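You operate a simulated robot arm through the tools that you are given. There is no shell and no other tool. Be economical: measure what you need, move in short steps, check, and stop when the job is done.

Carry out the task below with a simulated robot arm. There is one attempt and no reset: what you move stays moved.

Task
Try the blue hand switch once on the switch tester.
Fine: plug it in, then power knob on; off at the end; leave it plugged.
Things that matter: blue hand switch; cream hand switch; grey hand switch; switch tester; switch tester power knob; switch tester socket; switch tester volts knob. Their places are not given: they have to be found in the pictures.

Only the result counts: the job must be done as asked and must still hold three seconds after the hand-in. Knocking over, shifting, dropping, spilling or breaking anything else fails it.

Robot
A 6-joint arm with a two-finger parallel gripper, fixed in place. Base frame: the origin is at the foot of the arm, x ahead of it, y to its left, z up; the work surface is at about z = 902. Readings come in mm, rad, newtons and seconds.
With the tool pointing down near the work surface it reaches from about 360 to 760 mm from the base axis. Its first joint turns from -1.152 to 1.152 rad. Payload 2.45 kg.
The TCP is the grasp point between the finger pads, 24 mm short of the fingertips. In the tool frame z runs along the fingers and y along their closing line. Largest opening 68 mm; finger width 17, thickness 10; the body of the gripper, 40 by 70 mm, starts 41 mm behind the TCP.
Orientation is told as [roll, pitch, yaw] about the base's x, y, z axes, in that order, counted from this pose: with the fingers straight down and closing along the base's y, the tool's x points along the base's -x, its y along +y and its z along -z.

Tools
- The arm moves only by the tool apply_moves. Its argument "series" is a list of rows, each an object (a shift or turn left out is 0, a gripper value left out holds the last) with "claw": the gripper command, from -1 (fully open) to 1 (shut), values between in proportion; "dp": the shift along the tool's x, y, z in cm, a list of three; "turn": the turn, a rotation vector about the tool's x, y, z in rad, a list of three. In form: [{"claw": claw, "dp": [x, y, z], "turn": [rx, ry, rz]}, ...]. A call has 1 to 8 rows; each row shifts and turns the commanded pose from where the row before left it, along the tool's axes as they then stand. Rows are played at 5 a second. More than 50 mm and 0.15 rad between two rows, or a gripper value outside its range, and nothing of the call is played. Where a pose cannot be reached the arm comes as near as it can. A force on the tool above 40 N (or 10 N above the force at the start of the call, whichever is more), or a blocked arm, ends the call early, and 0.2 s more pass. The fingers move at their own pace (about 108 mm/s each) and stop on an object; they squeeze with about 33 N. The grip force told is the motor's: it shows also when the fingers shut on nothing. Time passes only in rows, and 0.2 s behind the last, so rows that do not move let the fingers close. The reply holds the time, the measured pose of the TCP, the force on the tool along the base axes, the opening and the grip force, in the units named above and with some noise, with the torque about the TCP (base axes, N m) and any sound that the robot's microphone picked up.
- Cameras (640 x 400 px; columns grow to the right, rows downward): "scene" is fixed at [162.2, 403.2, 1486.2]; the picture's right is [-0.83, -0.55, 0.00], its down [-0.20, 0.30, -0.93] and it looks along [0.52, -0.78, -0.36] (base axes); focal length 313 px, centre (320, 200). "wrist" rides on the gripper at [84, 11, -75] in the tool frame; the picture's right is [-0.13, 0.99, 0.00], its down [-0.60, -0.08, -0.79] and it looks along [-0.79, -0.10, 0.61] (tool axes); focal length 251 px, centre (320, 200).
- grab_frame(camera): a new picture of that camera. The clock stands still meanwhile.
- locate(camera, pixels): there is no depth. For up to 12 entries [column, row, z] of the newest picture of that camera ("zoom" is the newest enlarged one), the place [x, y] in the base frame at which the ray of that pixel passes the height z, good to about 3 mm. The clock stands still meanwhile.
- enlarge(camera, box): a new picture of the part [left, top, right, bottom] of that camera's present view, enlarged. The clock stands still meanwhile.
- job_done(): hands the job in; it is judged then, once.

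Keep the steps short. Do not move on a guess: measure, check each grasp and each placing, and mend mistakes. In all there are 80 turns and 34 pictures (those below and enlarged ones count). Leave the gripper open and the arm clear of the work at the hand-in unless told otherwise, and finish with a single line.

The tools are called after ">>>" by a JSON object that holds its "api" and its "payload". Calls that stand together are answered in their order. apply_moves: Moves the arm, as the interface text tells. Its arguments: {"type":"object","properties":{"series":{"type":"array","items":{"type":"object","properties":{"claw":{"type":"number"},"dp":{"type":"array","items":{"type":"number"}},"turn":{"type":"array","items":{"type":"number"}}}}}},"required":["series"]} The other tools are called the same way: grab_frame (camera) takes a picture; locate (camera, pixels) gives the place at which the rays of pixels pass given heights; enlarge (camera, box) takes an enlarged picture of a part of a camera's view; job_done () hands the job in.

At the start:

```text
time_s: 0.0
ee_pos: [487.2, -124.0, 1284.5]
ee_rot: [-0.002, -0.002, 0.0]
contact_force: [0.6, 0.0, 0.1]
wrist_torque: [-0.01, 0.02, 0.02]
width: 68.0
finger_force: 0.1
```

scene: 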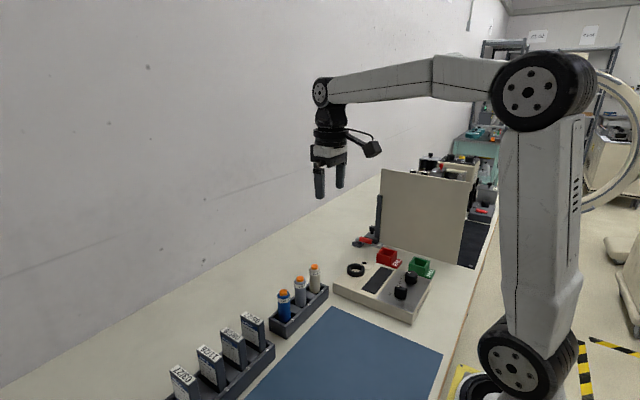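
wrist: 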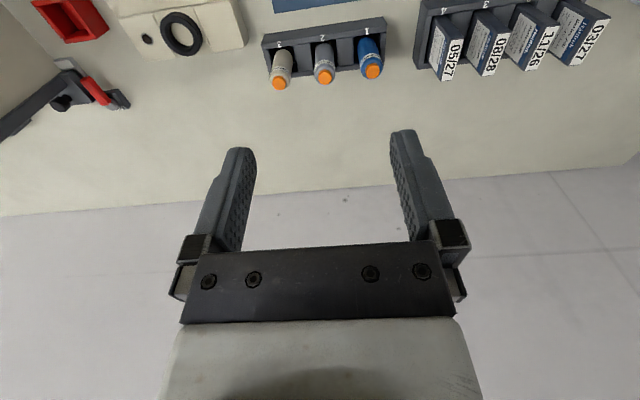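

I see three hand switches in a rack (blue at scene ~(284,303)) and the tester at ~(385,285). I'll enlarge both areas.

>>> {"api": "enlarge", "payload": {"camera": "scene", "box": [320, 230, 450, 330]}}

>>> {"api": "enlarge", "payload": {"camera": "scene", "box": [250, 250, 350, 350]}}

```text
4.00 times, centred on (385, 280) of scene
```

zoom: 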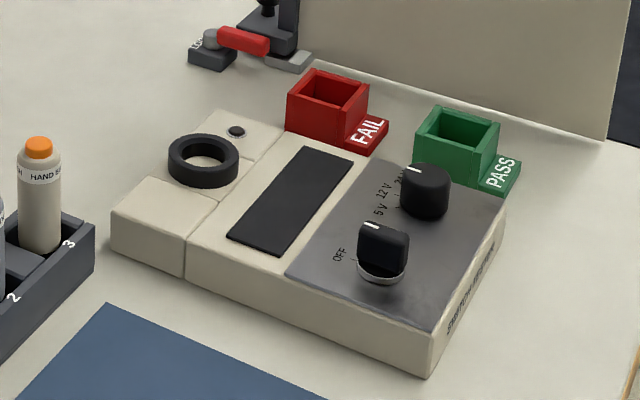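

```text
4.00 times, centred on (300, 300) of scene
```

zoom: 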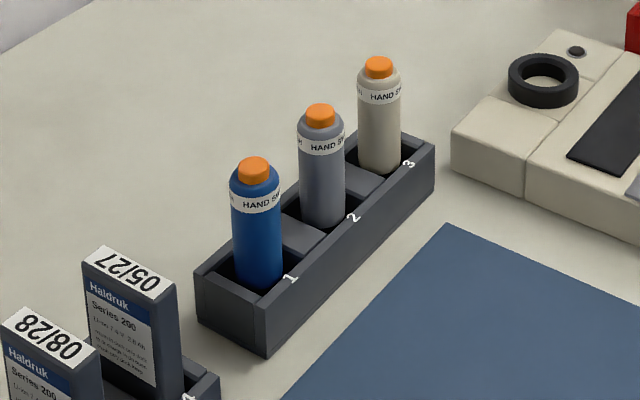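

Next I locate the key features at several candidate heights.

>>> {"api": "locate", "payload": {"camera": "scene", "pixels": [[355.7, 269.5, 940], [355.7, 269.5, 960], [411.5, 274.5, 960], [400.7, 288.7, 960], [283.2, 290.7, 1000], [283.2, 290.7, 1020], [300, 278, 1000], [315, 266, 1000], [287, 338, 902], [414, 323, 902], [332, 293, 902], [430, 287, 902]]}}

>>> {"api": "locate", "payload": {"camera": "wrist", "pixels": [[373, 72, 1000], [373, 72, 1020], [325, 77, 1000], [279, 83, 1000], [180, 33, 940], [180, 33, 960], [264, 42, 902], [386, 20, 902], [383, 40, 902], [270, 70, 902]]}}

```text
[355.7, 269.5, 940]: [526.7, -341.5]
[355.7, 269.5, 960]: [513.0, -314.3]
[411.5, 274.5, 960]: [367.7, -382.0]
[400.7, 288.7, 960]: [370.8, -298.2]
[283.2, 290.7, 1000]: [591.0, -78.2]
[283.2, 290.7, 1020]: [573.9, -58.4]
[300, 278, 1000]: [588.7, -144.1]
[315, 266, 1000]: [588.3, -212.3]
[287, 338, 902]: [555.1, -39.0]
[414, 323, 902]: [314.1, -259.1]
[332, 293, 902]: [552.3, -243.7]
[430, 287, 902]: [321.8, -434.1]
```

```text
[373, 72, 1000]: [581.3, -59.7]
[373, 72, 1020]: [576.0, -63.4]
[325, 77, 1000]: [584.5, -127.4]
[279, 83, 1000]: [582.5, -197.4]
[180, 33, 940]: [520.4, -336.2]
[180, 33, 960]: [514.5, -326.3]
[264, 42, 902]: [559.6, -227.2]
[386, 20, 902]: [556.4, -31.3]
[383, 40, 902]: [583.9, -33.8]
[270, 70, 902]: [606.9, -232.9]
```

I'll zoom tighter on the knobs and on the blue switch's label.

>>> {"api": "enlarge", "payload": {"camera": "scene", "box": [385, 265, 425, 305]}}

>>> {"api": "enlarge", "payload": {"camera": "scene", "box": [265, 283, 305, 323]}}

```text
10.00 times, centred on (405, 285) of scene
```

zoom: 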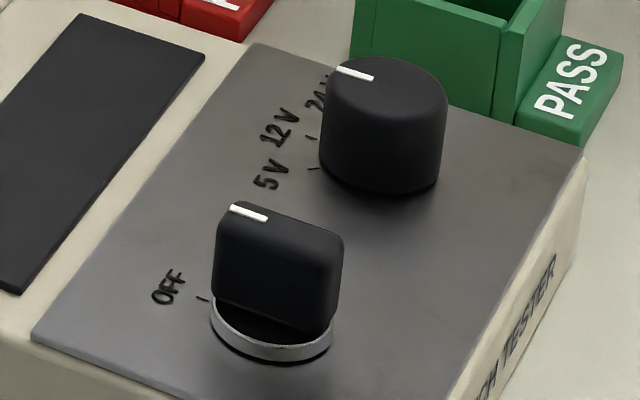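

```text
10.00 times, centred on (285, 303) of scene
```

zoom: 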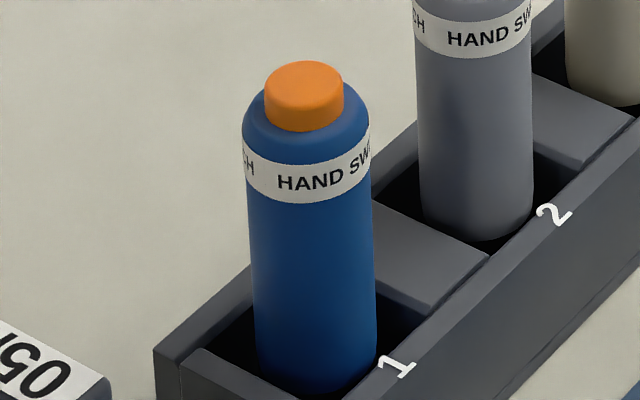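

The power knob is the bar knob next to OFF. The arm goes to a viewing pose behind the tester, tilted, to see ring and knobs from above.

>>> {"api": "apply_moves", "payload": {"series": [{"claw": -1, "dp": [1.8, -3.5, 1.7]}, {"dp": [1.8, -3.5, 1.7]}, {"dp": [1.8, -3.5, 1.7]}, {"dp": [1.8, -3.5, 1.7]}, {"dp": [1.8, -3.5, 1.7]}, {"dp": [1.8, -3.5, 1.7]}, {"turn": [0, 0.15, 0]}, {"turn": [0, 0.15, 0]}]}}

>>> {"api": "grab_frame", "payload": {"camera": "wrist"}}

```text
time_s: 1.8
ee_pos: [379.2, -335.3, 1183.7]
ee_rot: [-0.002, 0.301, -0.001]
contact_force: [0.7, 0.8, -0.2]
wrist_torque: [0.01, -0.02, -0.02]
width: 68.2
finger_force: 0.0
```

```text
27 pictures are left
```

wrist: 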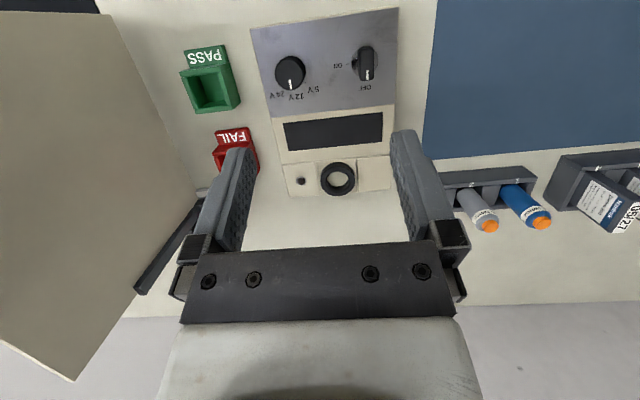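

Good view. I'll enlarge the knobs and the ring.

>>> {"api": "enlarge", "payload": {"camera": "wrist", "box": [250, 10, 410, 110]}}

>>> {"api": "locate", "payload": {"camera": "wrist", "pixels": [[338, 177, 946], [338, 177, 930], [366, 48, 965], [366, 82, 965], [366, 65, 960], [290, 70, 960], [486, 226, 1016], [541, 221, 1016]]}}

>>> {"api": "enlarge", "payload": {"camera": "wrist", "box": [280, 145, 400, 205]}}

```text
4.00 times, centred on (330, 60) of wrist
```

zoom: 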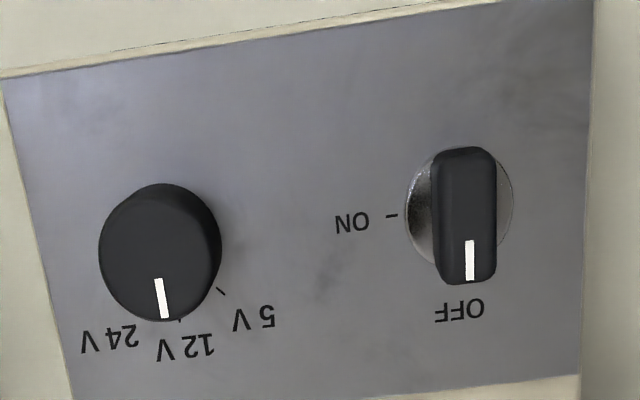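

```text
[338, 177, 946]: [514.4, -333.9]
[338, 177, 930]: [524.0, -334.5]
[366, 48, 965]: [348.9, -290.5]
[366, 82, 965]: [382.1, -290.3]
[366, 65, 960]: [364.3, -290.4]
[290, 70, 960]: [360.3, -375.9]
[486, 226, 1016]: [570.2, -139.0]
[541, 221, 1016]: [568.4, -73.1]
```

```text
5.33 times, centred on (340, 175) of wrist
```

zoom: 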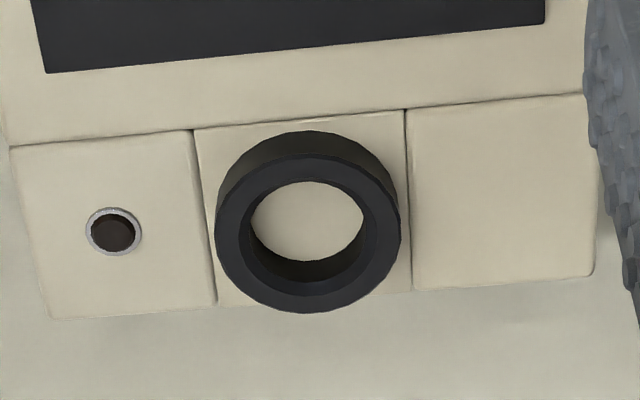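

Volts is at 12V (leave it), the power knob points to OFF (+x), and ON lies toward -y, a clockwise quarter-turn. The ring is around (519,-334), top about 945. I'll level the tool and go near the blue switch to measure it.

>>> {"api": "apply_moves", "payload": {"series": [{"turn": [0, -0.15, 0]}, {"turn": [0, -0.15, 0]}]}}

>>> {"api": "apply_moves", "payload": {"series": [{"dp": [-1.5, 3.86, 0.5]}, {"dp": [-1.5, 3.86, 1]}, {"dp": [-1.8, 3.86, 1]}, {"dp": [-1.8, 3.86, 1.4]}, {"dp": [-1.8, 3.86, 1.5]}, {"dp": [-1.8, 3.86, 1.5]}, {"dp": [-1.9, 3.86, 1.5]}, {}]}}

>>> {"api": "grab_frame", "payload": {"camera": "wrist"}}

```text
time_s: 2.4
ee_pos: [379.5, -334.0, 1183.9]
ee_rot: [-0.001, -0.003, 0.0]
contact_force: [-0.4, -1.2, 0.2]
wrist_torque: [0.03, 0.0, 0.03]
width: 68.0
finger_force: 0.0
```

```text
time_s: 4.2
ee_pos: [500.4, -65.6, 1099.4]
ee_rot: [0.001, 0.0, 0.0]
contact_force: [-0.1, 0.2, 0.0]
wrist_torque: [0.04, -0.02, 0.01]
width: 67.8
finger_force: 0.1
```

```text
24 pictures are left
```

wrist: 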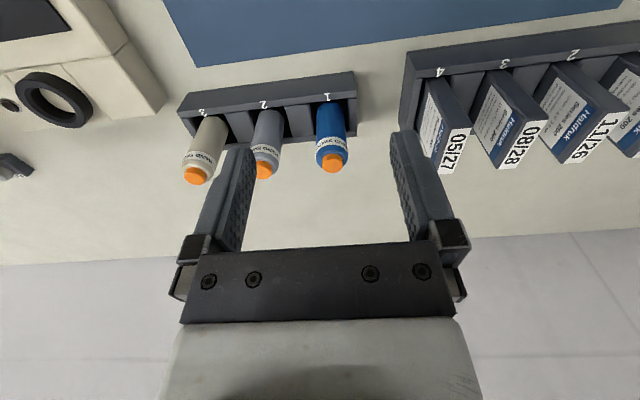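

>>> {"api": "enlarge", "payload": {"camera": "wrist", "box": [290, 85, 370, 185]}}

>>> {"api": "locate", "payload": {"camera": "wrist", "pixels": [[334, 160, 1005], [334, 160, 1015], [331, 130, 980], [331, 130, 950], [355, 73, 930], [358, 125, 930], [178, 100, 930], [268, 165, 1012], [197, 172, 1012], [422, 80, 960], [403, 60, 930]]}}

```text
4.00 times, centred on (330, 135) of wrist
```

zoom: 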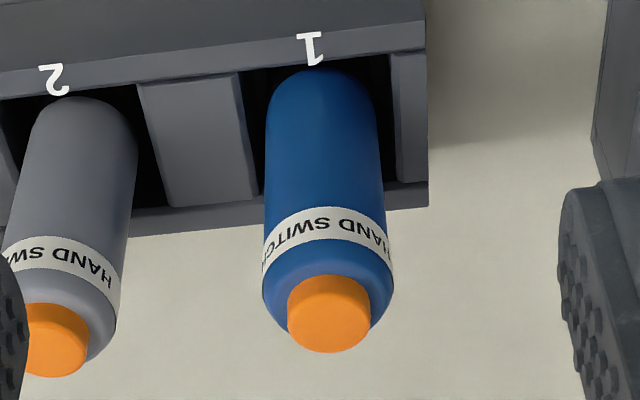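

```text
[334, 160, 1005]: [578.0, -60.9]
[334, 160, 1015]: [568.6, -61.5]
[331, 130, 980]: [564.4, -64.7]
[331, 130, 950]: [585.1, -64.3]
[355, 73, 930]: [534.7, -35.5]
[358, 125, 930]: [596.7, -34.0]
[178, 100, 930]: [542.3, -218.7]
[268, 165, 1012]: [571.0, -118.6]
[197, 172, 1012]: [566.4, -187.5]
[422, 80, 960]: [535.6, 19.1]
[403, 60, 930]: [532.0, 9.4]
```

Blue switch axis is about (577,-62), top about 1012. I'll move above it with the gripper opened to about 48 mm to clear the neighbour.

>>> {"api": "apply_moves", "payload": {"series": [{"claw": -0.41, "dp": [-3.85, 0.15, 0]}, {"dp": [-3.8, 0.15, 0]}, {"dp": [0, 0, 4]}, {}]}}

>>> {"api": "enlarge", "payload": {"camera": "scene", "box": [240, 210, 340, 330]}}

>>> {"api": "grab_frame", "payload": {"camera": "wrist"}}

```text
time_s: 5.2
ee_pos: [577.1, -61.6, 1059.5]
ee_rot: [0.0, -0.001, 0.0]
contact_force: [-0.4, -0.2, -0.5]
wrist_torque: [-0.01, -0.04, -0.01]
width: 47.8
finger_force: 0.0
```

```text
3.33 times, centred on (290, 270) of scene
```

zoom: 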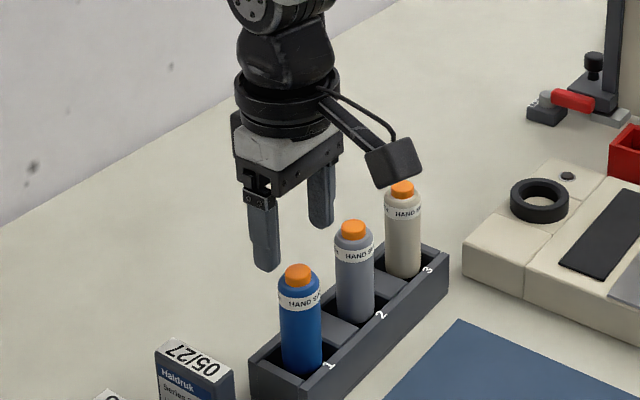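

```text
21 pictures are left
```

wrist: 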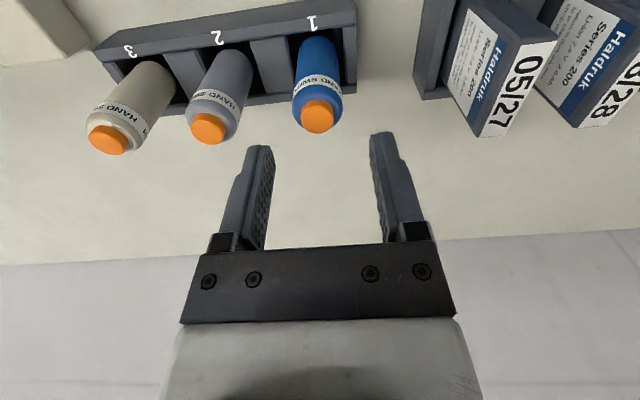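

>>> {"api": "locate", "payload": {"camera": "wrist", "pixels": [[318, 114, 1005], [318, 114, 1010], [318, 114, 1015], [208, 128, 1010], [108, 138, 1010], [316, 70, 960], [345, 5, 930], [352, 85, 930]]}}

>>> {"api": "locate", "payload": {"camera": "scene", "pixels": [[283.5, 292, 1010], [283.5, 290, 1015]]}}

```text
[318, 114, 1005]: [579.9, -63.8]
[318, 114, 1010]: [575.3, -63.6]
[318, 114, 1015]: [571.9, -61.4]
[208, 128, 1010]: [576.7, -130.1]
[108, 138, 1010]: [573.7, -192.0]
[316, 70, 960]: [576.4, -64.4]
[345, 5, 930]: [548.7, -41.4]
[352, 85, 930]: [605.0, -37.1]
```

```text
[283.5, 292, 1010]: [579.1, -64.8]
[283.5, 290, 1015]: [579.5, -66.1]
```

The blue switch is confirmed at (577,-64). I'll shift -2 mm in y, descend to z≈981 and close.

>>> {"api": "apply_moves", "payload": {"series": [{"dp": [0, -0.2, 2]}, {"dp": [0, 0, 2]}, {"dp": [0, 0, 2]}, {"dp": [0, 0, 1.85]}, {"claw": 1}, {"claw": 1}, {"claw": 1}]}}

>>> {"api": "enlarge", "payload": {"camera": "scene", "box": [240, 220, 340, 340]}}

```text
time_s: 6.8
ee_pos: [577.6, -64.4, 981.0]
ee_rot: [-0.001, -0.001, 0.0]
contact_force: [-0.2, -0.3, 0.8]
wrist_torque: [-0.02, 0.0, 0.02]
width: 28.7
finger_force: 32.7
```

```text
3.33 times, centred on (290, 280) of scene
```

zoom: 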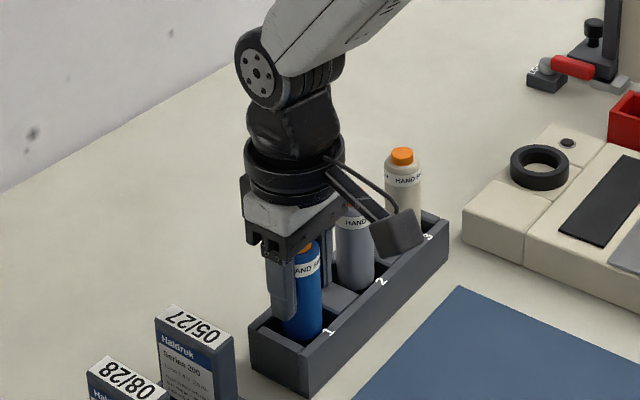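

It is gripped at 28.7 mm. Now I lift straight up by 140 mm.

>>> {"api": "apply_moves", "payload": {"series": [{"dp": [0, 0, -2]}, {"dp": [0, 0, -3]}, {"dp": [0, 0, -3]}, {"dp": [0, 0, -3]}, {"dp": [0, 0, -3]}, {}]}}

>>> {"api": "grab_frame", "payload": {"camera": "scene"}}

```text
time_s: 8.2
ee_pos: [577.6, -64.4, 1122.4]
ee_rot: [0.0, 0.0, 0.0]
contact_force: [0.2, -0.2, -1.2]
wrist_torque: [0.0, 0.0, 0.01]
width: 28.8
finger_force: 32.9
```

```text
19 pictures are left
```

scene: 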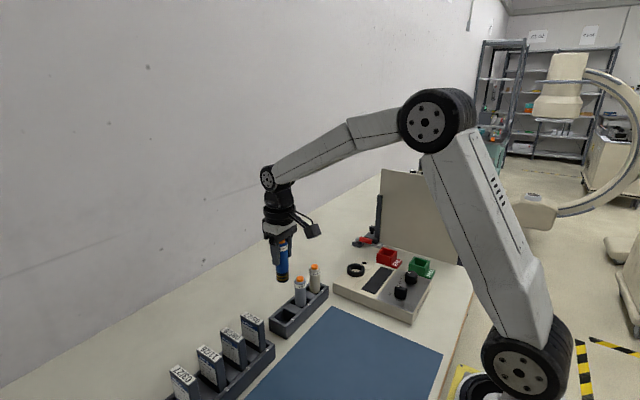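

The blue switch is held. I'll carry it level to above the ring, estimated (519,-334).

>>> {"api": "locate", "payload": {"camera": "scene", "pixels": [[283, 281, 1030], [283, 281, 1040], [283, 281, 1050]]}}

>>> {"api": "apply_moves", "payload": {"series": [{"dp": [0.97, -3, 0]}, {"dp": [0.97, -4.5, 0]}, {"dp": [0.97, -4.5, 0]}, {"dp": [0.97, -4.5, 0]}, {"dp": [0.97, -4.5, 0]}, {"dp": [0.97, -4.0, 0]}, {"dp": [0, -2, 0]}, {}]}}

>>> {"api": "grab_frame", "payload": {"camera": "wrist"}}

>>> {"api": "enlarge", "payload": {"camera": "scene", "box": [315, 190, 395, 310]}}

```text
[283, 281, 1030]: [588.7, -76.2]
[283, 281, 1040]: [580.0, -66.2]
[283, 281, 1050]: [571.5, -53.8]
```

```text
time_s: 10.0
ee_pos: [519.6, -334.6, 1120.0]
ee_rot: [0.001, -0.002, 0.0]
contact_force: [-0.3, 0.0, 0.1]
wrist_torque: [-0.01, -0.01, -0.01]
width: 29.0
finger_force: 32.9
```

```text
18 pictures are left
```

wrist: 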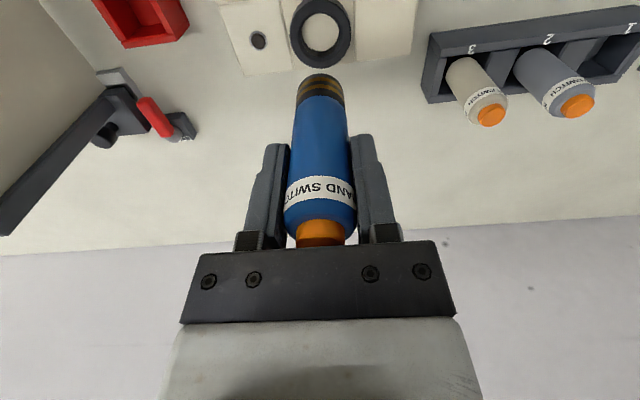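

```text
3.33 times, centred on (355, 250) of scene
```

zoom: 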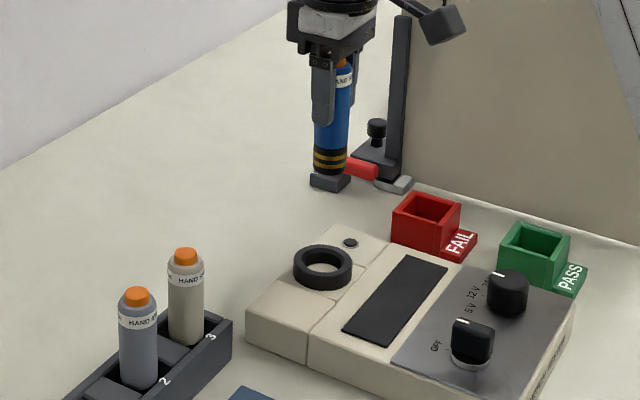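

>>> {"api": "enlarge", "payload": {"camera": "wrist", "box": [270, 0, 370, 100]}}

>>> {"api": "locate", "payload": {"camera": "wrist", "pixels": [[321, 33, 945], [321, 33, 935], [320, 76, 1040], [320, 76, 1035], [290, 33, 945], [351, 33, 945], [321, 2, 945], [321, 67, 945]]}}

>>> {"api": "locate", "payload": {"camera": "scene", "pixels": [[355.8, 269, 945], [355.8, 269, 950], [346.5, 269, 945], [365.3, 269, 945], [355.8, 263, 945], [355.8, 274.5, 945], [328, 286, 902], [318, 241, 1040], [318, 241, 1035]]}}

```text
4.00 times, centred on (320, 50) of wrist
```

zoom: 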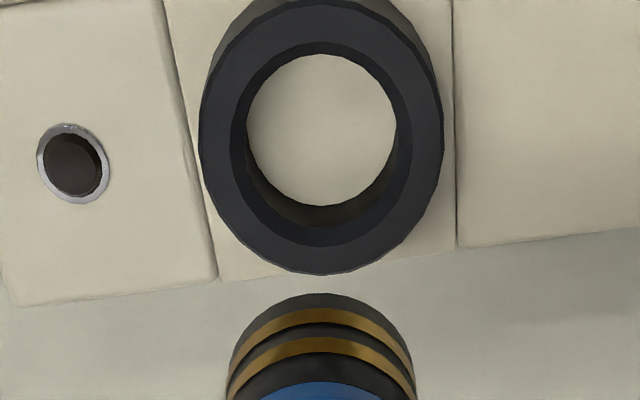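

```text
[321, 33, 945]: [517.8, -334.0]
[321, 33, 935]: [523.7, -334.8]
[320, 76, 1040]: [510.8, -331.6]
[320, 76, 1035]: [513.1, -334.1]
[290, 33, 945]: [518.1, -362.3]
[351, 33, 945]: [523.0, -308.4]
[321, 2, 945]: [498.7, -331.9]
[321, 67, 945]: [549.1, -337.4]
```

```text
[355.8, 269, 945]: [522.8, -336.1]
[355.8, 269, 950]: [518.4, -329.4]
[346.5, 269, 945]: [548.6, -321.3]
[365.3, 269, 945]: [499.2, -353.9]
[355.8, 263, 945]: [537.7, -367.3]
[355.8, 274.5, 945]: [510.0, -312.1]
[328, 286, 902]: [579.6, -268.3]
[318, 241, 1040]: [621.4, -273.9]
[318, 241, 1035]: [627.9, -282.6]
```

The ring centre is about (520,-334.6) and the plug is aligned there within about 1 mm. I'll descend to just above the ring and check.

>>> {"api": "apply_moves", "payload": {"series": [{"dp": [-0.04, 0, 3]}, {"dp": [0, 0, 3]}, {"dp": [0, 0, 2.3]}, {}]}}

>>> {"api": "enlarge", "payload": {"camera": "scene", "box": [335, 235, 383, 283]}}

>>> {"api": "enlarge", "payload": {"camera": "wrist", "box": [240, 0, 400, 160]}}

```text
time_s: 11.0
ee_pos: [519.2, -334.3, 1039.1]
ee_rot: [-0.002, -0.002, -0.001]
contact_force: [-0.3, 0.1, -0.9]
wrist_torque: [0.03, 0.01, 0.04]
width: 29.3
finger_force: 33.3
```

```text
8.33 times, centred on (359, 259) of scene
```

zoom: 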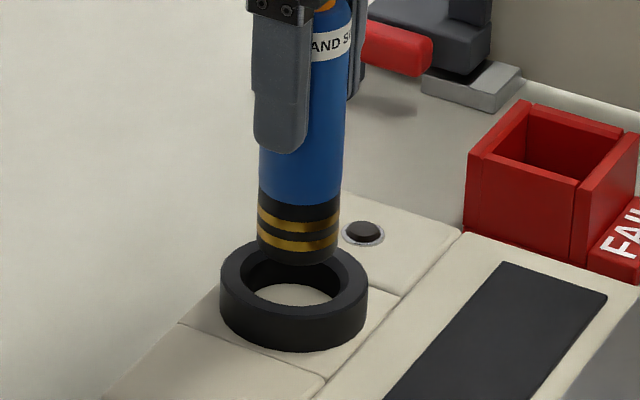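

```text
2.50 times, centred on (320, 80) of wrist
```

zoom: 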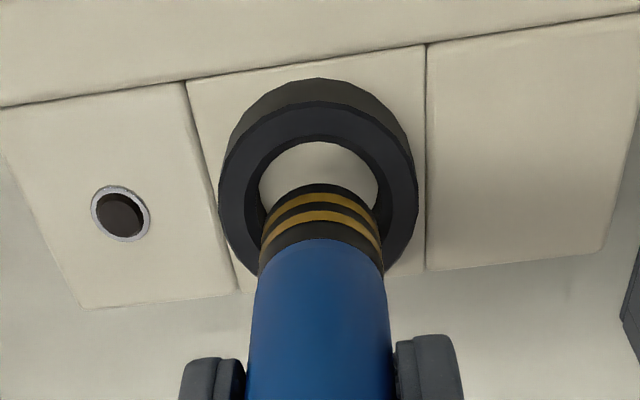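

The plug sits above the ring, aligned within about 1 mm. I'll nudge +0.8 mm in x and lower slowly with the force guard.

>>> {"api": "apply_moves", "payload": {"series": [{"dp": [-0.08, -0.02, 0.5]}, {"dp": [0, 0, 0.5]}, {"dp": [0, 0, 0.5]}, {"dp": [0, 0, 0.4]}, {"dp": [0, 0, 0.3]}, {}]}}

>>> {"api": "enlarge", "payload": {"camera": "scene", "box": [335, 235, 383, 283]}}

```text
time_s: 12.4
ee_pos: [519.5, -334.7, 1016.2]
ee_rot: [0.0, -0.003, 0.001]
contact_force: [-0.3, 0.3, -1.2]
wrist_torque: [0.03, 0.0, 0.01]
width: 29.0
finger_force: 32.8
```

```text
8.33 times, centred on (359, 259) of scene
```

zoom: 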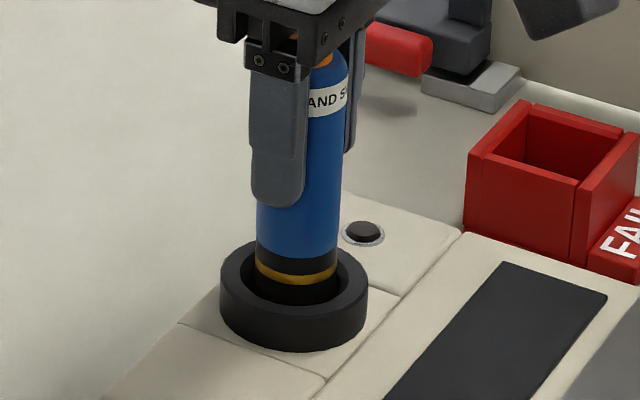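

The plug is entering the ring without contact. I'll keep lowering.

>>> {"api": "apply_moves", "payload": {"series": [{"dp": [0, 0, 0.3]}, {"dp": [0, 0, 0.3]}, {"dp": [0, 0, 0.2]}, {"dp": [0, 0, 0.2]}, {"dp": [0, 0, 0.2]}, {"dp": [0, 0, 0.2]}]}}

```text
time_s: 13.8
ee_pos: [520.6, -334.5, 1002.0]
ee_rot: [-0.002, -0.001, 0.0]
contact_force: [0.2, 0.2, -0.5]
wrist_torque: [0.0, 0.02, -0.02]
width: 28.8
finger_force: 33.1
```

>>> {"api": "apply_moves", "payload": {"series": [{"dp": [0, 0, 0.15]}, {"dp": [0, 0, 0.15]}, {"dp": [0, 0, 0.15]}, {"dp": [0, 0, 0.15]}, {"dp": [0, 0, 0.15]}, {"dp": [0, 0, 0.15]}]}}

>>> {"api": "enlarge", "payload": {"camera": "scene", "box": [335, 235, 383, 283]}}

```text
time_s: 15.2
ee_pos: [520.0, -333.2, 995.5]
ee_rot: [-0.002, -0.002, 0.001]
contact_force: [-7.2, 4.9, 20.6]
wrist_torque: [0.47, 0.5, 0.02]
width: 29.0
finger_force: 32.4
```

```text
8.33 times, centred on (359, 259) of scene
```

zoom: 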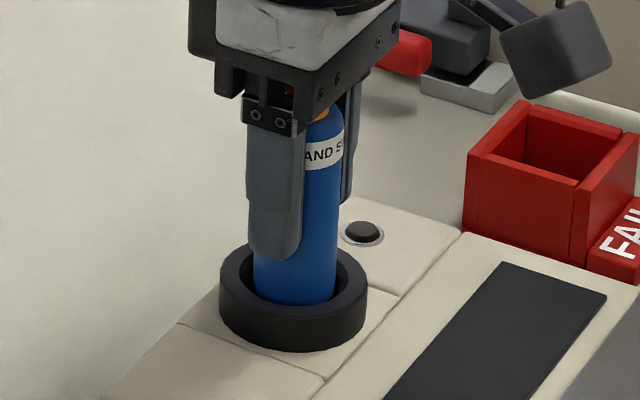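

Bands are inside the ring; 20 N up and a side push of (-7,+5) mean slight off-centring. I'll relieve it and press gently on.

>>> {"api": "apply_moves", "payload": {"series": [{"dp": [0.07, 0.05, 0]}, {"dp": [0, 0, 0.1]}, {"dp": [0, 0, 0.1]}, {}]}}

```text
time_s: 16.2
ee_pos: [520.2, -334.5, 994.1]
ee_rot: [-0.006, -0.006, -0.001]
contact_force: [0.0, 4.9, 33.3]
wrist_torque: [0.54, 0.0, 0.0]
width: 29.2
finger_force: 33.2
```

>>> {"api": "apply_moves", "payload": {"series": [{"dp": [0, 0.06, -0.1]}, {"dp": [0, 0, 0]}]}}

>>> {"api": "enlarge", "payload": {"camera": "wrist", "box": [240, 0, 400, 160]}}

```text
time_s: 16.8
ee_pos: [519.0, -333.4, 994.2]
ee_rot: [-0.004, -0.007, 0.0]
contact_force: [4.5, -4.9, 19.3]
wrist_torque: [-0.29, -0.41, -0.01]
width: 29.0
finger_force: 33.6
```

```text
2.50 times, centred on (320, 80) of wrist
```

zoom: 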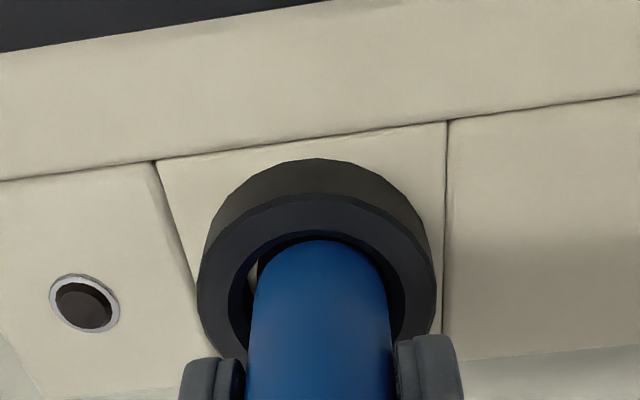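

The stop repeats at z≈994, so it rests on the socket floor. I'll centre it, unload and release, then look.

>>> {"api": "apply_moves", "payload": {"series": [{"dp": [-0.03, -0.03, -0.1]}, {}, {"claw": -0.3}, {"claw": -0.3}]}}

>>> {"api": "apply_moves", "payload": {"series": [{"dp": [0, 0, -3]}, {"dp": [0, 0, -4]}, {"dp": [0, 0, -4]}, {"dp": [0, 0, -2]}]}}

>>> {"api": "enlarge", "payload": {"camera": "scene", "box": [325, 220, 395, 290]}}

```text
time_s: 17.8
ee_pos: [518.3, -332.6, 991.9]
ee_rot: [0.0, 0.001, 0.0]
contact_force: [-0.2, 0.1, -0.5]
wrist_torque: [-0.03, 0.0, -0.03]
width: 44.3
finger_force: 0.0
```

```text
time_s: 18.8
ee_pos: [520.3, -332.8, 1124.2]
ee_rot: [-0.001, -0.001, 0.001]
contact_force: [0.2, -0.4, -0.5]
wrist_torque: [0.02, 0.03, -0.01]
width: 44.3
finger_force: 0.0
```

```text
5.71 times, centred on (360, 255) of scene
```

zoom: 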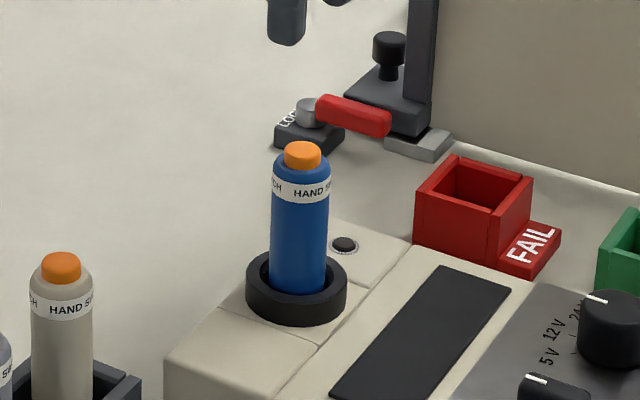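

The blue switch stands plugged. Now I retreat toward the base to view the power knob for accurate measurement.

>>> {"api": "apply_moves", "payload": {"series": [{"dp": [4.0, 0.8, 0]}, {"dp": [4.4, 0.86, 0]}, {"dp": [4.4, 0.86, 0]}, {"dp": [4.4, 0.86, 0]}, {"dp": [4.4, 0.86, 0]}, {}]}}

>>> {"api": "enlarge", "payload": {"camera": "wrist", "box": [240, 0, 400, 160]}}

```text
time_s: 20.2
ee_pos: [303.4, -290.6, 1123.7]
ee_rot: [-0.002, -0.003, -0.001]
contact_force: [0.2, 0.0, 0.1]
wrist_torque: [0.04, -0.03, -0.03]
width: 44.3
finger_force: 0.0
```

```text
2.50 times, centred on (320, 80) of wrist
```

zoom: 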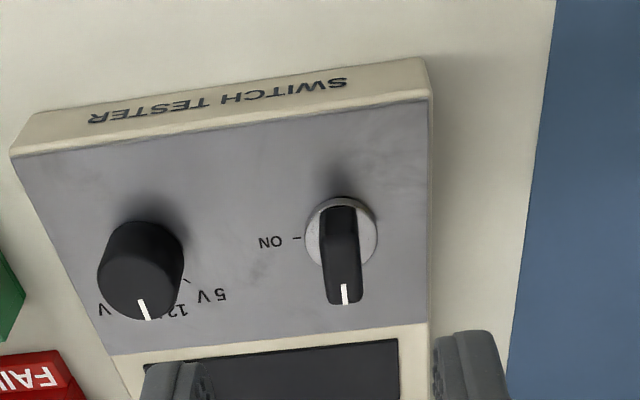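

>>> {"api": "locate", "payload": {"camera": "zoom", "pixels": [[341, 232, 930], [341, 232, 935], [341, 232, 940], [343, 303, 955], [343, 303, 960], [345, 284, 955], [428, 65, 925], [428, 65, 930], [325, 300, 958], [362, 300, 958], [305, 232, 935], [378, 232, 935]]}}

>>> {"api": "locate", "payload": {"camera": "scene", "pixels": [[400.2, 298.5, 930], [400.2, 298.5, 935], [400.2, 298.5, 940], [396.4, 285.6, 955], [396.4, 285.6, 960], [396.4, 285.6, 965]]}}

```text
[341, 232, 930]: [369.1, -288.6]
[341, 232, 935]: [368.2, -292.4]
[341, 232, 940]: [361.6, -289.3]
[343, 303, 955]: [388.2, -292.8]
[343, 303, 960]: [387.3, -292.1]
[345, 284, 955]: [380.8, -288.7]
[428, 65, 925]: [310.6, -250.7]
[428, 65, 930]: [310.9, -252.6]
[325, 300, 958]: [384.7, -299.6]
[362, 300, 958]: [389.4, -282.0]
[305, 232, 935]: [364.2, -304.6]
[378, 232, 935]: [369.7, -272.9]
```

```text
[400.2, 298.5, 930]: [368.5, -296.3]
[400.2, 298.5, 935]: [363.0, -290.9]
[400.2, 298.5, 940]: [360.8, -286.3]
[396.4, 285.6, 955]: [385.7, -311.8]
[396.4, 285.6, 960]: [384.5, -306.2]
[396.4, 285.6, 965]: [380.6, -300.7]
```

The knob axis is about (366,-291), top about 970, panel about 934. I'll move over it and down to z≈985 first, then check in the scene picture.

>>> {"api": "apply_moves", "payload": {"series": [{"dp": [-3.1, -0.04, 0]}, {"dp": [-3.16, 0, 0]}, {"dp": [0, 0, 4]}, {"dp": [0, 0, 4]}, {"dp": [0, 0, 3.8]}, {}]}}

>>> {"api": "enlarge", "payload": {"camera": "scene", "box": [375, 255, 425, 305]}}

```text
time_s: 21.6
ee_pos: [365.9, -291.2, 1005.1]
ee_rot: [-0.002, -0.002, 0.001]
contact_force: [0.1, -0.8, -1.2]
wrist_torque: [0.03, 0.03, -0.04]
width: 44.3
finger_force: 0.1
```

```text
8.00 times, centred on (400, 280) of scene
```

zoom: 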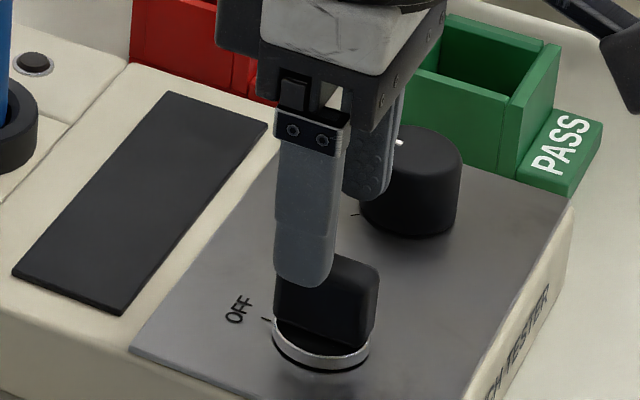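

The fingers straddle the bar. I'll descend 39 mm and close on it.

>>> {"api": "apply_moves", "payload": {"series": [{"dp": [0, 0, 1.5]}, {"dp": [0, 0, 1.2]}, {"dp": [0, 0, 1.2]}, {"claw": 1}, {"claw": 1}, {"claw": 1}]}}

```text
time_s: 23.0
ee_pos: [367.0, -290.7, 965.7]
ee_rot: [0.002, 0.0, 0.001]
contact_force: [3.3, 20.6, 15.4]
wrist_torque: [0.6, 0.05, -0.11]
width: 30.6
finger_force: 44.3
```

The opening stops at 30.6 mm, so the tips have caught the round base disc. I'll open, rise 8 mm and close again.

>>> {"api": "apply_moves", "payload": {"series": [{"claw": -0.3}, {"claw": -0.3}, {"dp": [0, 0, -0.8]}, {"claw": 1}, {"claw": 1}, {"claw": 1}]}}

>>> {"api": "enlarge", "payload": {"camera": "scene", "box": [375, 255, 425, 305]}}

```text
time_s: 24.4
ee_pos: [366.5, -290.1, 973.8]
ee_rot: [0.002, 0.001, 0.001]
contact_force: [4.9, 19.9, 5.5]
wrist_torque: [0.23, 0.22, 0.0]
width: 15.9
finger_force: 34.8
```

```text
8.00 times, centred on (400, 280) of scene
```

zoom: 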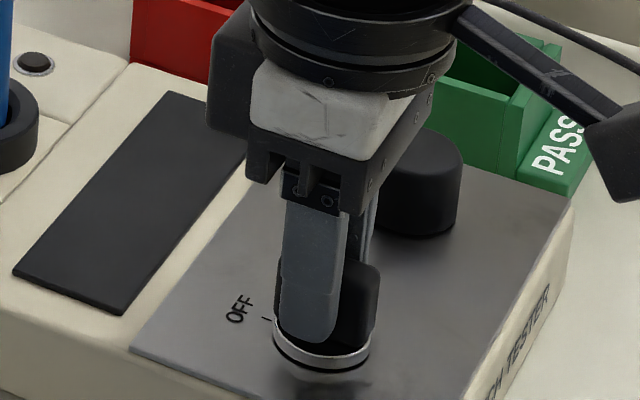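

The bar is gripped (15.9 mm) but with a 20 N side push along +y, so I'll shift about 1 mm to unload.

>>> {"api": "apply_moves", "payload": {"series": [{"dp": [-0.04, 0.1, 0]}, {}]}}

```text
time_s: 25.0
ee_pos: [365.8, -289.9, 973.6]
ee_rot: [-0.001, 0.0, 0.0]
contact_force: [-0.5, 12.5, 6.5]
wrist_torque: [0.29, 1.1, 0.0]
width: 16.0
finger_force: 34.9
```

>>> {"api": "apply_moves", "payload": {"series": [{"dp": [0, 0.13, -0.05]}, {}]}}

```text
time_s: 25.6
ee_pos: [366.0, -290.2, 975.2]
ee_rot: [-0.001, -0.003, 0.001]
contact_force: [-2.4, -5.2, -16.0]
wrist_torque: [0.1, 0.56, 0.04]
width: 16.0
finger_force: 35.1
```

>>> {"api": "apply_moves", "payload": {"series": [{"dp": [0.02, -0.03, 0.04]}, {"turn": [0, 0, 0.1]}, {"turn": [0, 0, 0.1]}, {}]}}

```text
time_s: 26.6
ee_pos: [366.4, -289.6, 974.5]
ee_rot: [-0.002, -0.001, -0.199]
contact_force: [-11.0, -14.7, -15.7]
wrist_torque: [0.06, 0.57, -0.02]
width: 15.7
finger_force: 34.6
```

The knob follows; I'll correct the small side load (-x, -y, down) while continuing to turn.

>>> {"api": "apply_moves", "payload": {"series": [{"dp": [0.05, -0.08, 0.06]}, {"turn": [0, 0, 0.1]}, {"turn": [0, 0, 0.1]}, {"turn": [0, 0, 0.1]}, {}]}}

```text
time_s: 27.8
ee_pos: [364.6, -291.4, 974.7]
ee_rot: [0.001, -0.007, -0.503]
contact_force: [-6.1, -9.1, 13.1]
wrist_torque: [0.56, 0.99, 0.01]
width: 15.9
finger_force: 34.7
```

>>> {"api": "apply_moves", "payload": {"series": [{"dp": [0.01, -0.06, -0.03]}, {"turn": [0, 0, 0.12]}, {"turn": [0, 0, 0.12]}, {"turn": [0, 0, 0.12]}, {}]}}

```text
time_s: 29.0
ee_pos: [365.7, -290.6, 974.5]
ee_rot: [0.001, -0.004, -0.863]
contact_force: [-2.0, -7.2, 8.0]
wrist_torque: [-0.96, -0.71, 0.02]
width: 16.0
finger_force: 35.3
```

>>> {"api": "apply_moves", "payload": {"series": [{"dp": [-0.03, -0.03, -0.01]}, {"turn": [0, 0, 0.12]}, {"turn": [0, 0, 0.12]}, {"turn": [0, 0, 0.12]}, {}]}}

```text
time_s: 30.2
ee_pos: [364.3, -291.2, 974.7]
ee_rot: [0.002, 0.0, -1.223]
contact_force: [0.3, -11.7, 0.1]
wrist_torque: [-0.62, 0.06, 0.01]
width: 15.9
finger_force: 35.3
```

>>> {"api": "apply_moves", "payload": {"series": [{"dp": [-0.05, -0.02, 0]}, {"turn": [0, 0, 0.12]}, {"turn": [0, 0, 0.12]}, {"turn": [0, 0, 0.11]}, {}]}}

>>> {"api": "enlarge", "payload": {"camera": "scene", "box": [325, 220, 435, 320]}}

```text
time_s: 31.4
ee_pos: [364.1, -292.3, 974.8]
ee_rot: [0.002, 0.0, -1.572]
contact_force: [-3.6, -2.7, 12.7]
wrist_torque: [-0.24, 0.28, 0.1]
width: 16.0
finger_force: 34.7
```

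```text
4.00 times, centred on (380, 270) of scene
```

zoom: 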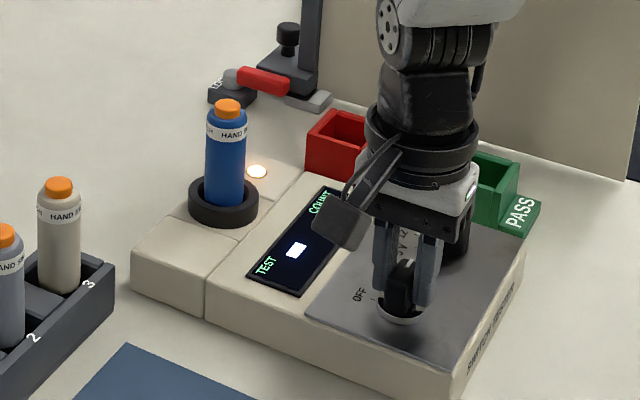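

The tester is ON: the display shows TEST/COUNT and the lamp is lit. I'll release the knob and rise, then read the display.

>>> {"api": "apply_moves", "payload": {"series": [{"claw": -0.3}, {"claw": -0.3}, {"dp": [0, 0, -2]}, {"dp": [0, 0, -4]}, {"dp": [0, 0, -4]}, {"dp": [0, 0, -4]}, {"claw": 1}, {"claw": 1}]}}

>>> {"api": "enlarge", "payload": {"camera": "scene", "box": [325, 230, 425, 310]}}

```text
time_s: 33.2
ee_pos: [365.5, -292.6, 1114.0]
ee_rot: [0.002, -0.001, -1.571]
contact_force: [0.0, -0.3, 0.4]
wrist_torque: [-0.03, -0.01, 0.0]
width: 0.0
finger_force: 23.4
```

```text
5.00 times, centred on (375, 270) of scene
```

zoom: 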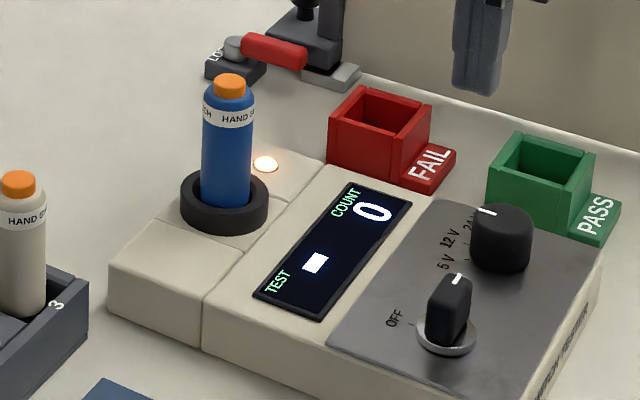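

COUNT reads 0, so a single button press is needed. Next I locate the blue switch's button, scene (357,246).

>>> {"api": "locate", "payload": {"camera": "zoom", "pixels": [[230, 79, 1020], [230, 79, 1025], [230, 79, 1030]]}}

>>> {"api": "apply_moves", "payload": {"series": [{"dp": [0.6, 3.8, 0]}, {"dp": [0.7, 3.8, 0]}, {"dp": [0.7, 3.8, 0]}, {"dp": [0.7, 3.8, 0]}, {}]}}

```text
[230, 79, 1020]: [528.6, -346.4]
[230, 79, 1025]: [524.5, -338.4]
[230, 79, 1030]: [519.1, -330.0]
```

```text
time_s: 34.4
ee_pos: [517.6, -263.6, 1114.2]
ee_rot: [0.002, -0.001, -1.571]
contact_force: [0.1, -0.3, 0.5]
wrist_torque: [0.0, -0.01, -0.01]
width: 0.0
finger_force: 23.8
```

I shifted in +y, which gives a good viewing distance. Wrist picture to measure the button.

>>> {"api": "enlarge", "payload": {"camera": "wrist", "box": [240, 60, 400, 200]}}

```text
2.86 times, centred on (320, 130) of wrist
```

zoom: 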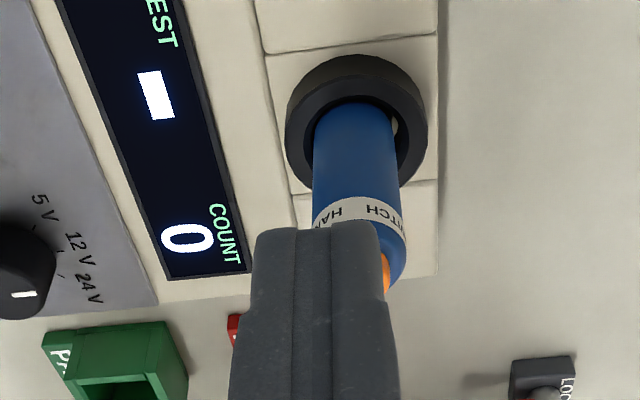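

>>> {"api": "locate", "payload": {"camera": "zoom", "pixels": [[355, 150, 975], [359, 210, 1005], [359, 215, 1010], [359, 260, 1025], [359, 100, 946]]}}

```text
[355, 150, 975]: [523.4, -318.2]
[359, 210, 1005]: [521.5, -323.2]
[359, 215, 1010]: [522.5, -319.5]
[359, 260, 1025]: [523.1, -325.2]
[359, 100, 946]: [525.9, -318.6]
```

Button is at about (520.5,-333.5), top about 1028. I move above it, then down to tips ≈ 1037.

>>> {"api": "apply_moves", "payload": {"series": [{"dp": [-3.5, 0.3, 0]}, {"dp": [-3.5, 0, 0]}, {"dp": [0, 0, 3]}, {"dp": [0, 0, 2.3]}, {}]}}

>>> {"api": "enlarge", "payload": {"camera": "scene", "box": [330, 220, 390, 280]}}

```text
time_s: 35.6
ee_pos: [519.9, -335.0, 1060.8]
ee_rot: [0.002, 0.0, -1.571]
contact_force: [-0.1, 0.5, 0.4]
wrist_torque: [0.01, 0.01, 0.02]
width: 0.0
finger_force: 23.4
```

```text
6.67 times, centred on (360, 250) of scene
```

zoom: 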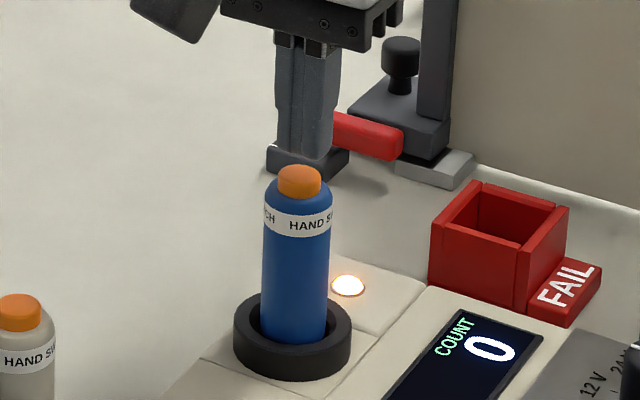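

Tips are directly above the button. I'll nudge 1 mm and descend slowly in a single continuous motion until contact.

>>> {"api": "apply_moves", "payload": {"series": [{"dp": [0.1, 0.1, 0.2]}, {"dp": [0, 0, 0.2]}, {"dp": [0, 0, 0.2]}, {"dp": [0, 0, 0.1]}, {"dp": [0, 0, 0.1]}]}}

```text
time_s: 36.8
ee_pos: [521.7, -333.2, 1053.0]
ee_rot: [0.002, 0.0, -1.572]
contact_force: [0.1, 0.0, 0.4]
wrist_torque: [0.0, -0.02, 0.04]
width: 0.0
finger_force: 23.7
```

>>> {"api": "apply_moves", "payload": {"series": [{"dp": [0, 0, 0.1]}, {"dp": [0, 0, 0.1]}, {"dp": [0, 0, 0.1]}]}}

```text
time_s: 37.6
ee_pos: [522.1, -333.6, 1050.3]
ee_rot: [0.001, -0.001, -1.573]
contact_force: [0.6, -0.4, 0.5]
wrist_torque: [-0.01, 0.0, 0.05]
width: 0.0
finger_force: 23.4
```

>>> {"api": "apply_moves", "payload": {"series": [{"dp": [0, 0, 0.1]}, {"dp": [0, 0, 0.1]}, {"dp": [0, 0, 0.1]}]}}

```text
time_s: 38.4
ee_pos: [522.5, -332.7, 1047.0]
ee_rot: [0.001, -0.002, -1.571]
contact_force: [0.6, -0.9, 3.6]
wrist_torque: [-0.04, 0.0, -0.03]
width: 0.2
finger_force: 23.6
heard: click
```

A click at 3.6 N. I'll check the count before lifting.

>>> {"api": "enlarge", "payload": {"camera": "scene", "box": [335, 230, 415, 290]}}

```text
6.67 times, centred on (375, 260) of scene
```

zoom: 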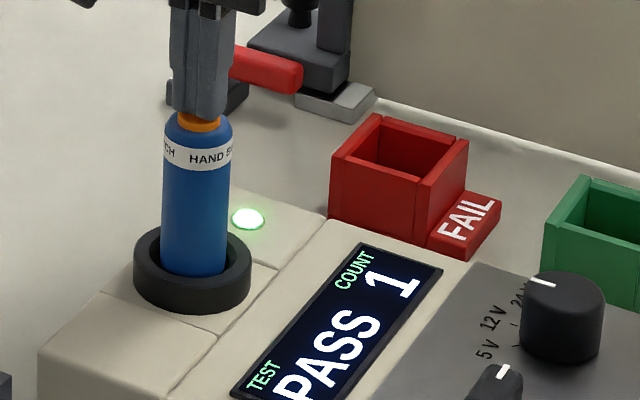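

PASS, COUNT 1. Lift straight up and return above the power knob.

>>> {"api": "apply_moves", "payload": {"series": [{"dp": [0, 0, -3]}, {"dp": [0, 0, -4]}, {"dp": [1.0, -3.9, 0]}, {"dp": [1.0, -3.9, 0]}, {"dp": [1.0, -3.9, 0], "claw": -0.3}, {"dp": [1.1, -3.95, 0]}, {}]}}

```text
time_s: 40.0
ee_pos: [363.8, -293.1, 1116.1]
ee_rot: [0.002, 0.0, -1.57]
contact_force: [-0.5, -0.4, -0.8]
wrist_torque: [0.0, -0.02, -0.02]
width: 44.2
finger_force: 0.0
```

>>> {"api": "apply_moves", "payload": {"series": [{"dp": [0.1, 0.12, 4]}, {"dp": [0, 0, 4]}, {"dp": [0, 0, 4]}, {"dp": [0, 0, 2.2]}, {}, {"claw": 1}, {"claw": 1}, {"claw": 1}]}}

```text
time_s: 41.8
ee_pos: [365.0, -292.4, 973.9]
ee_rot: [-0.001, 0.001, -1.571]
contact_force: [-20.4, -6.0, -2.5]
wrist_torque: [-0.48, 0.15, 0.04]
width: 15.9
finger_force: 34.6
```

The bar is gripped again. I'll unload the -x push (about 1.3 mm) and start turning back counter-clockwise.

>>> {"api": "apply_moves", "payload": {"series": [{"dp": [-0.03, -0.13, 0]}, {"turn": [0, 0, -0.1]}, {"turn": [0, 0, -0.1]}, {}]}}

```text
time_s: 43.0
ee_pos: [366.2, -289.8, 973.1]
ee_rot: [0.0, -0.003, -1.371]
contact_force: [5.0, -3.2, -5.6]
wrist_torque: [0.41, 0.25, -0.02]
width: 16.0
finger_force: 35.5
stopped in row 4: the force on the tool passed its limit at 40 N (the readings are from after the stop); the commanded pose is now the measured one
```

A momentary force peak stopped the call; loads are low now and the knob follows. Continuing in small steps.

>>> {"api": "apply_moves", "payload": {"series": [{"turn": [0, 0, -0.08]}, {"turn": [0, 0, -0.08]}, {"turn": [0, 0, -0.08]}, {"turn": [0, 0, -0.08]}, {}]}}

```text
time_s: 44.2
ee_pos: [366.2, -290.9, 973.2]
ee_rot: [0.003, -0.001, -1.05]
contact_force: [16.2, -4.5, -20.8]
wrist_torque: [0.13, 0.12, -0.02]
width: 15.9
finger_force: 34.9
```

>>> {"api": "apply_moves", "payload": {"series": [{"dp": [-0.05, 0.05, 0.06]}, {"turn": [0, 0, -0.1]}, {"turn": [0, 0, -0.1]}, {"turn": [0, 0, -0.1]}, {}]}}

```text
time_s: 45.4
ee_pos: [365.3, -290.4, 974.1]
ee_rot: [0.001, -0.003, -0.745]
contact_force: [13.6, 8.3, 6.1]
wrist_torque: [0.14, 0.03, -0.02]
width: 15.8
finger_force: 35.2
```

>>> {"api": "apply_moves", "payload": {"series": [{"dp": [-0.02, 0.08, 0]}, {"turn": [0, 0, -0.1]}, {"turn": [0, 0, -0.1]}, {"turn": [0, 0, -0.1]}, {}]}}

```text
time_s: 46.6
ee_pos: [366.4, -290.6, 973.5]
ee_rot: [0.0, -0.001, -0.448]
contact_force: [12.7, 7.7, 14.2]
wrist_torque: [0.49, 0.62, 0.02]
width: 15.9
finger_force: 35.0
```

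>>> {"api": "apply_moves", "payload": {"series": [{"dp": [-0.04, 0.06, -0.04]}, {"turn": [0, 0, -0.12]}, {"turn": [0, 0, -0.12]}, {"turn": [0, 0, -0.1]}, {}]}}

```text
time_s: 47.8
ee_pos: [367.2, -289.9, 973.7]
ee_rot: [0.0, 0.0, -0.11]
contact_force: [3.0, 10.2, 11.0]
wrist_torque: [-0.13, -1.05, 0.05]
width: 15.6
finger_force: 35.0
```

>>> {"api": "apply_moves", "payload": {"series": [{"dp": [-0.02, 0.06, -0.03]}, {"turn": [0, 0, -0.06]}, {"turn": [0, 0, -0.05]}, {}]}}

>>> {"api": "enlarge", "payload": {"camera": "scene", "box": [335, 230, 425, 310]}}

```text
time_s: 48.8
ee_pos: [366.6, -290.3, 973.0]
ee_rot: [0.001, 0.0, 0.001]
contact_force: [-2.2, 0.9, 0.5]
wrist_torque: [-0.11, -0.41, -0.08]
width: 15.9
finger_force: 35.2
```

```text
5.00 times, centred on (380, 270) of scene
```

zoom: 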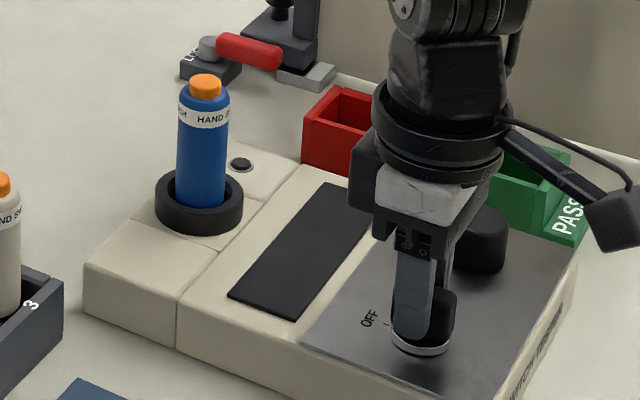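

The display and lamp are dark: OFF. I'll release, rise clear, and take a final look.

>>> {"api": "apply_moves", "payload": {"series": [{"claw": -0.3}, {"claw": -0.3}, {"dp": [0, 0, -2]}, {"dp": [0, 0, -4]}, {"dp": [0, 0, -4.5]}, {"dp": [0, 0, -4.5]}, {"dp": [0, 0, -4.5], "claw": -1}, {}]}}

>>> {"api": "enlarge", "payload": {"camera": "scene", "box": [275, 220, 435, 320]}}

```text
time_s: 50.6
ee_pos: [367.7, -290.2, 1167.8]
ee_rot: [0.0, 0.0, 0.001]
contact_force: [-0.3, 0.4, -0.3]
wrist_torque: [0.03, 0.02, -0.01]
width: 68.1
finger_force: 0.0
```

```text
4.00 times, centred on (355, 270) of scene
```

zoom: 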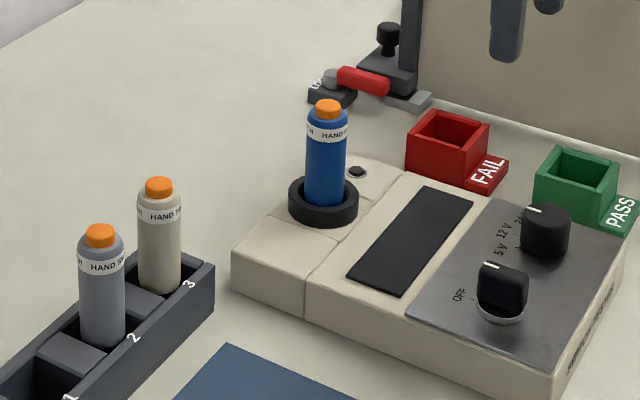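

The blue switch is plugged in, the power knob is at OFF, volts are unchanged and the arm is clear, so I'm handing in.

>>> {"api": "job_done", "payload": {}}

```text
The job is handed in.
```

The blue hand switch was tried once on the switch tester (COUNT 1, PASS), the power knob is back at OFF, and the switch is still plugged in.
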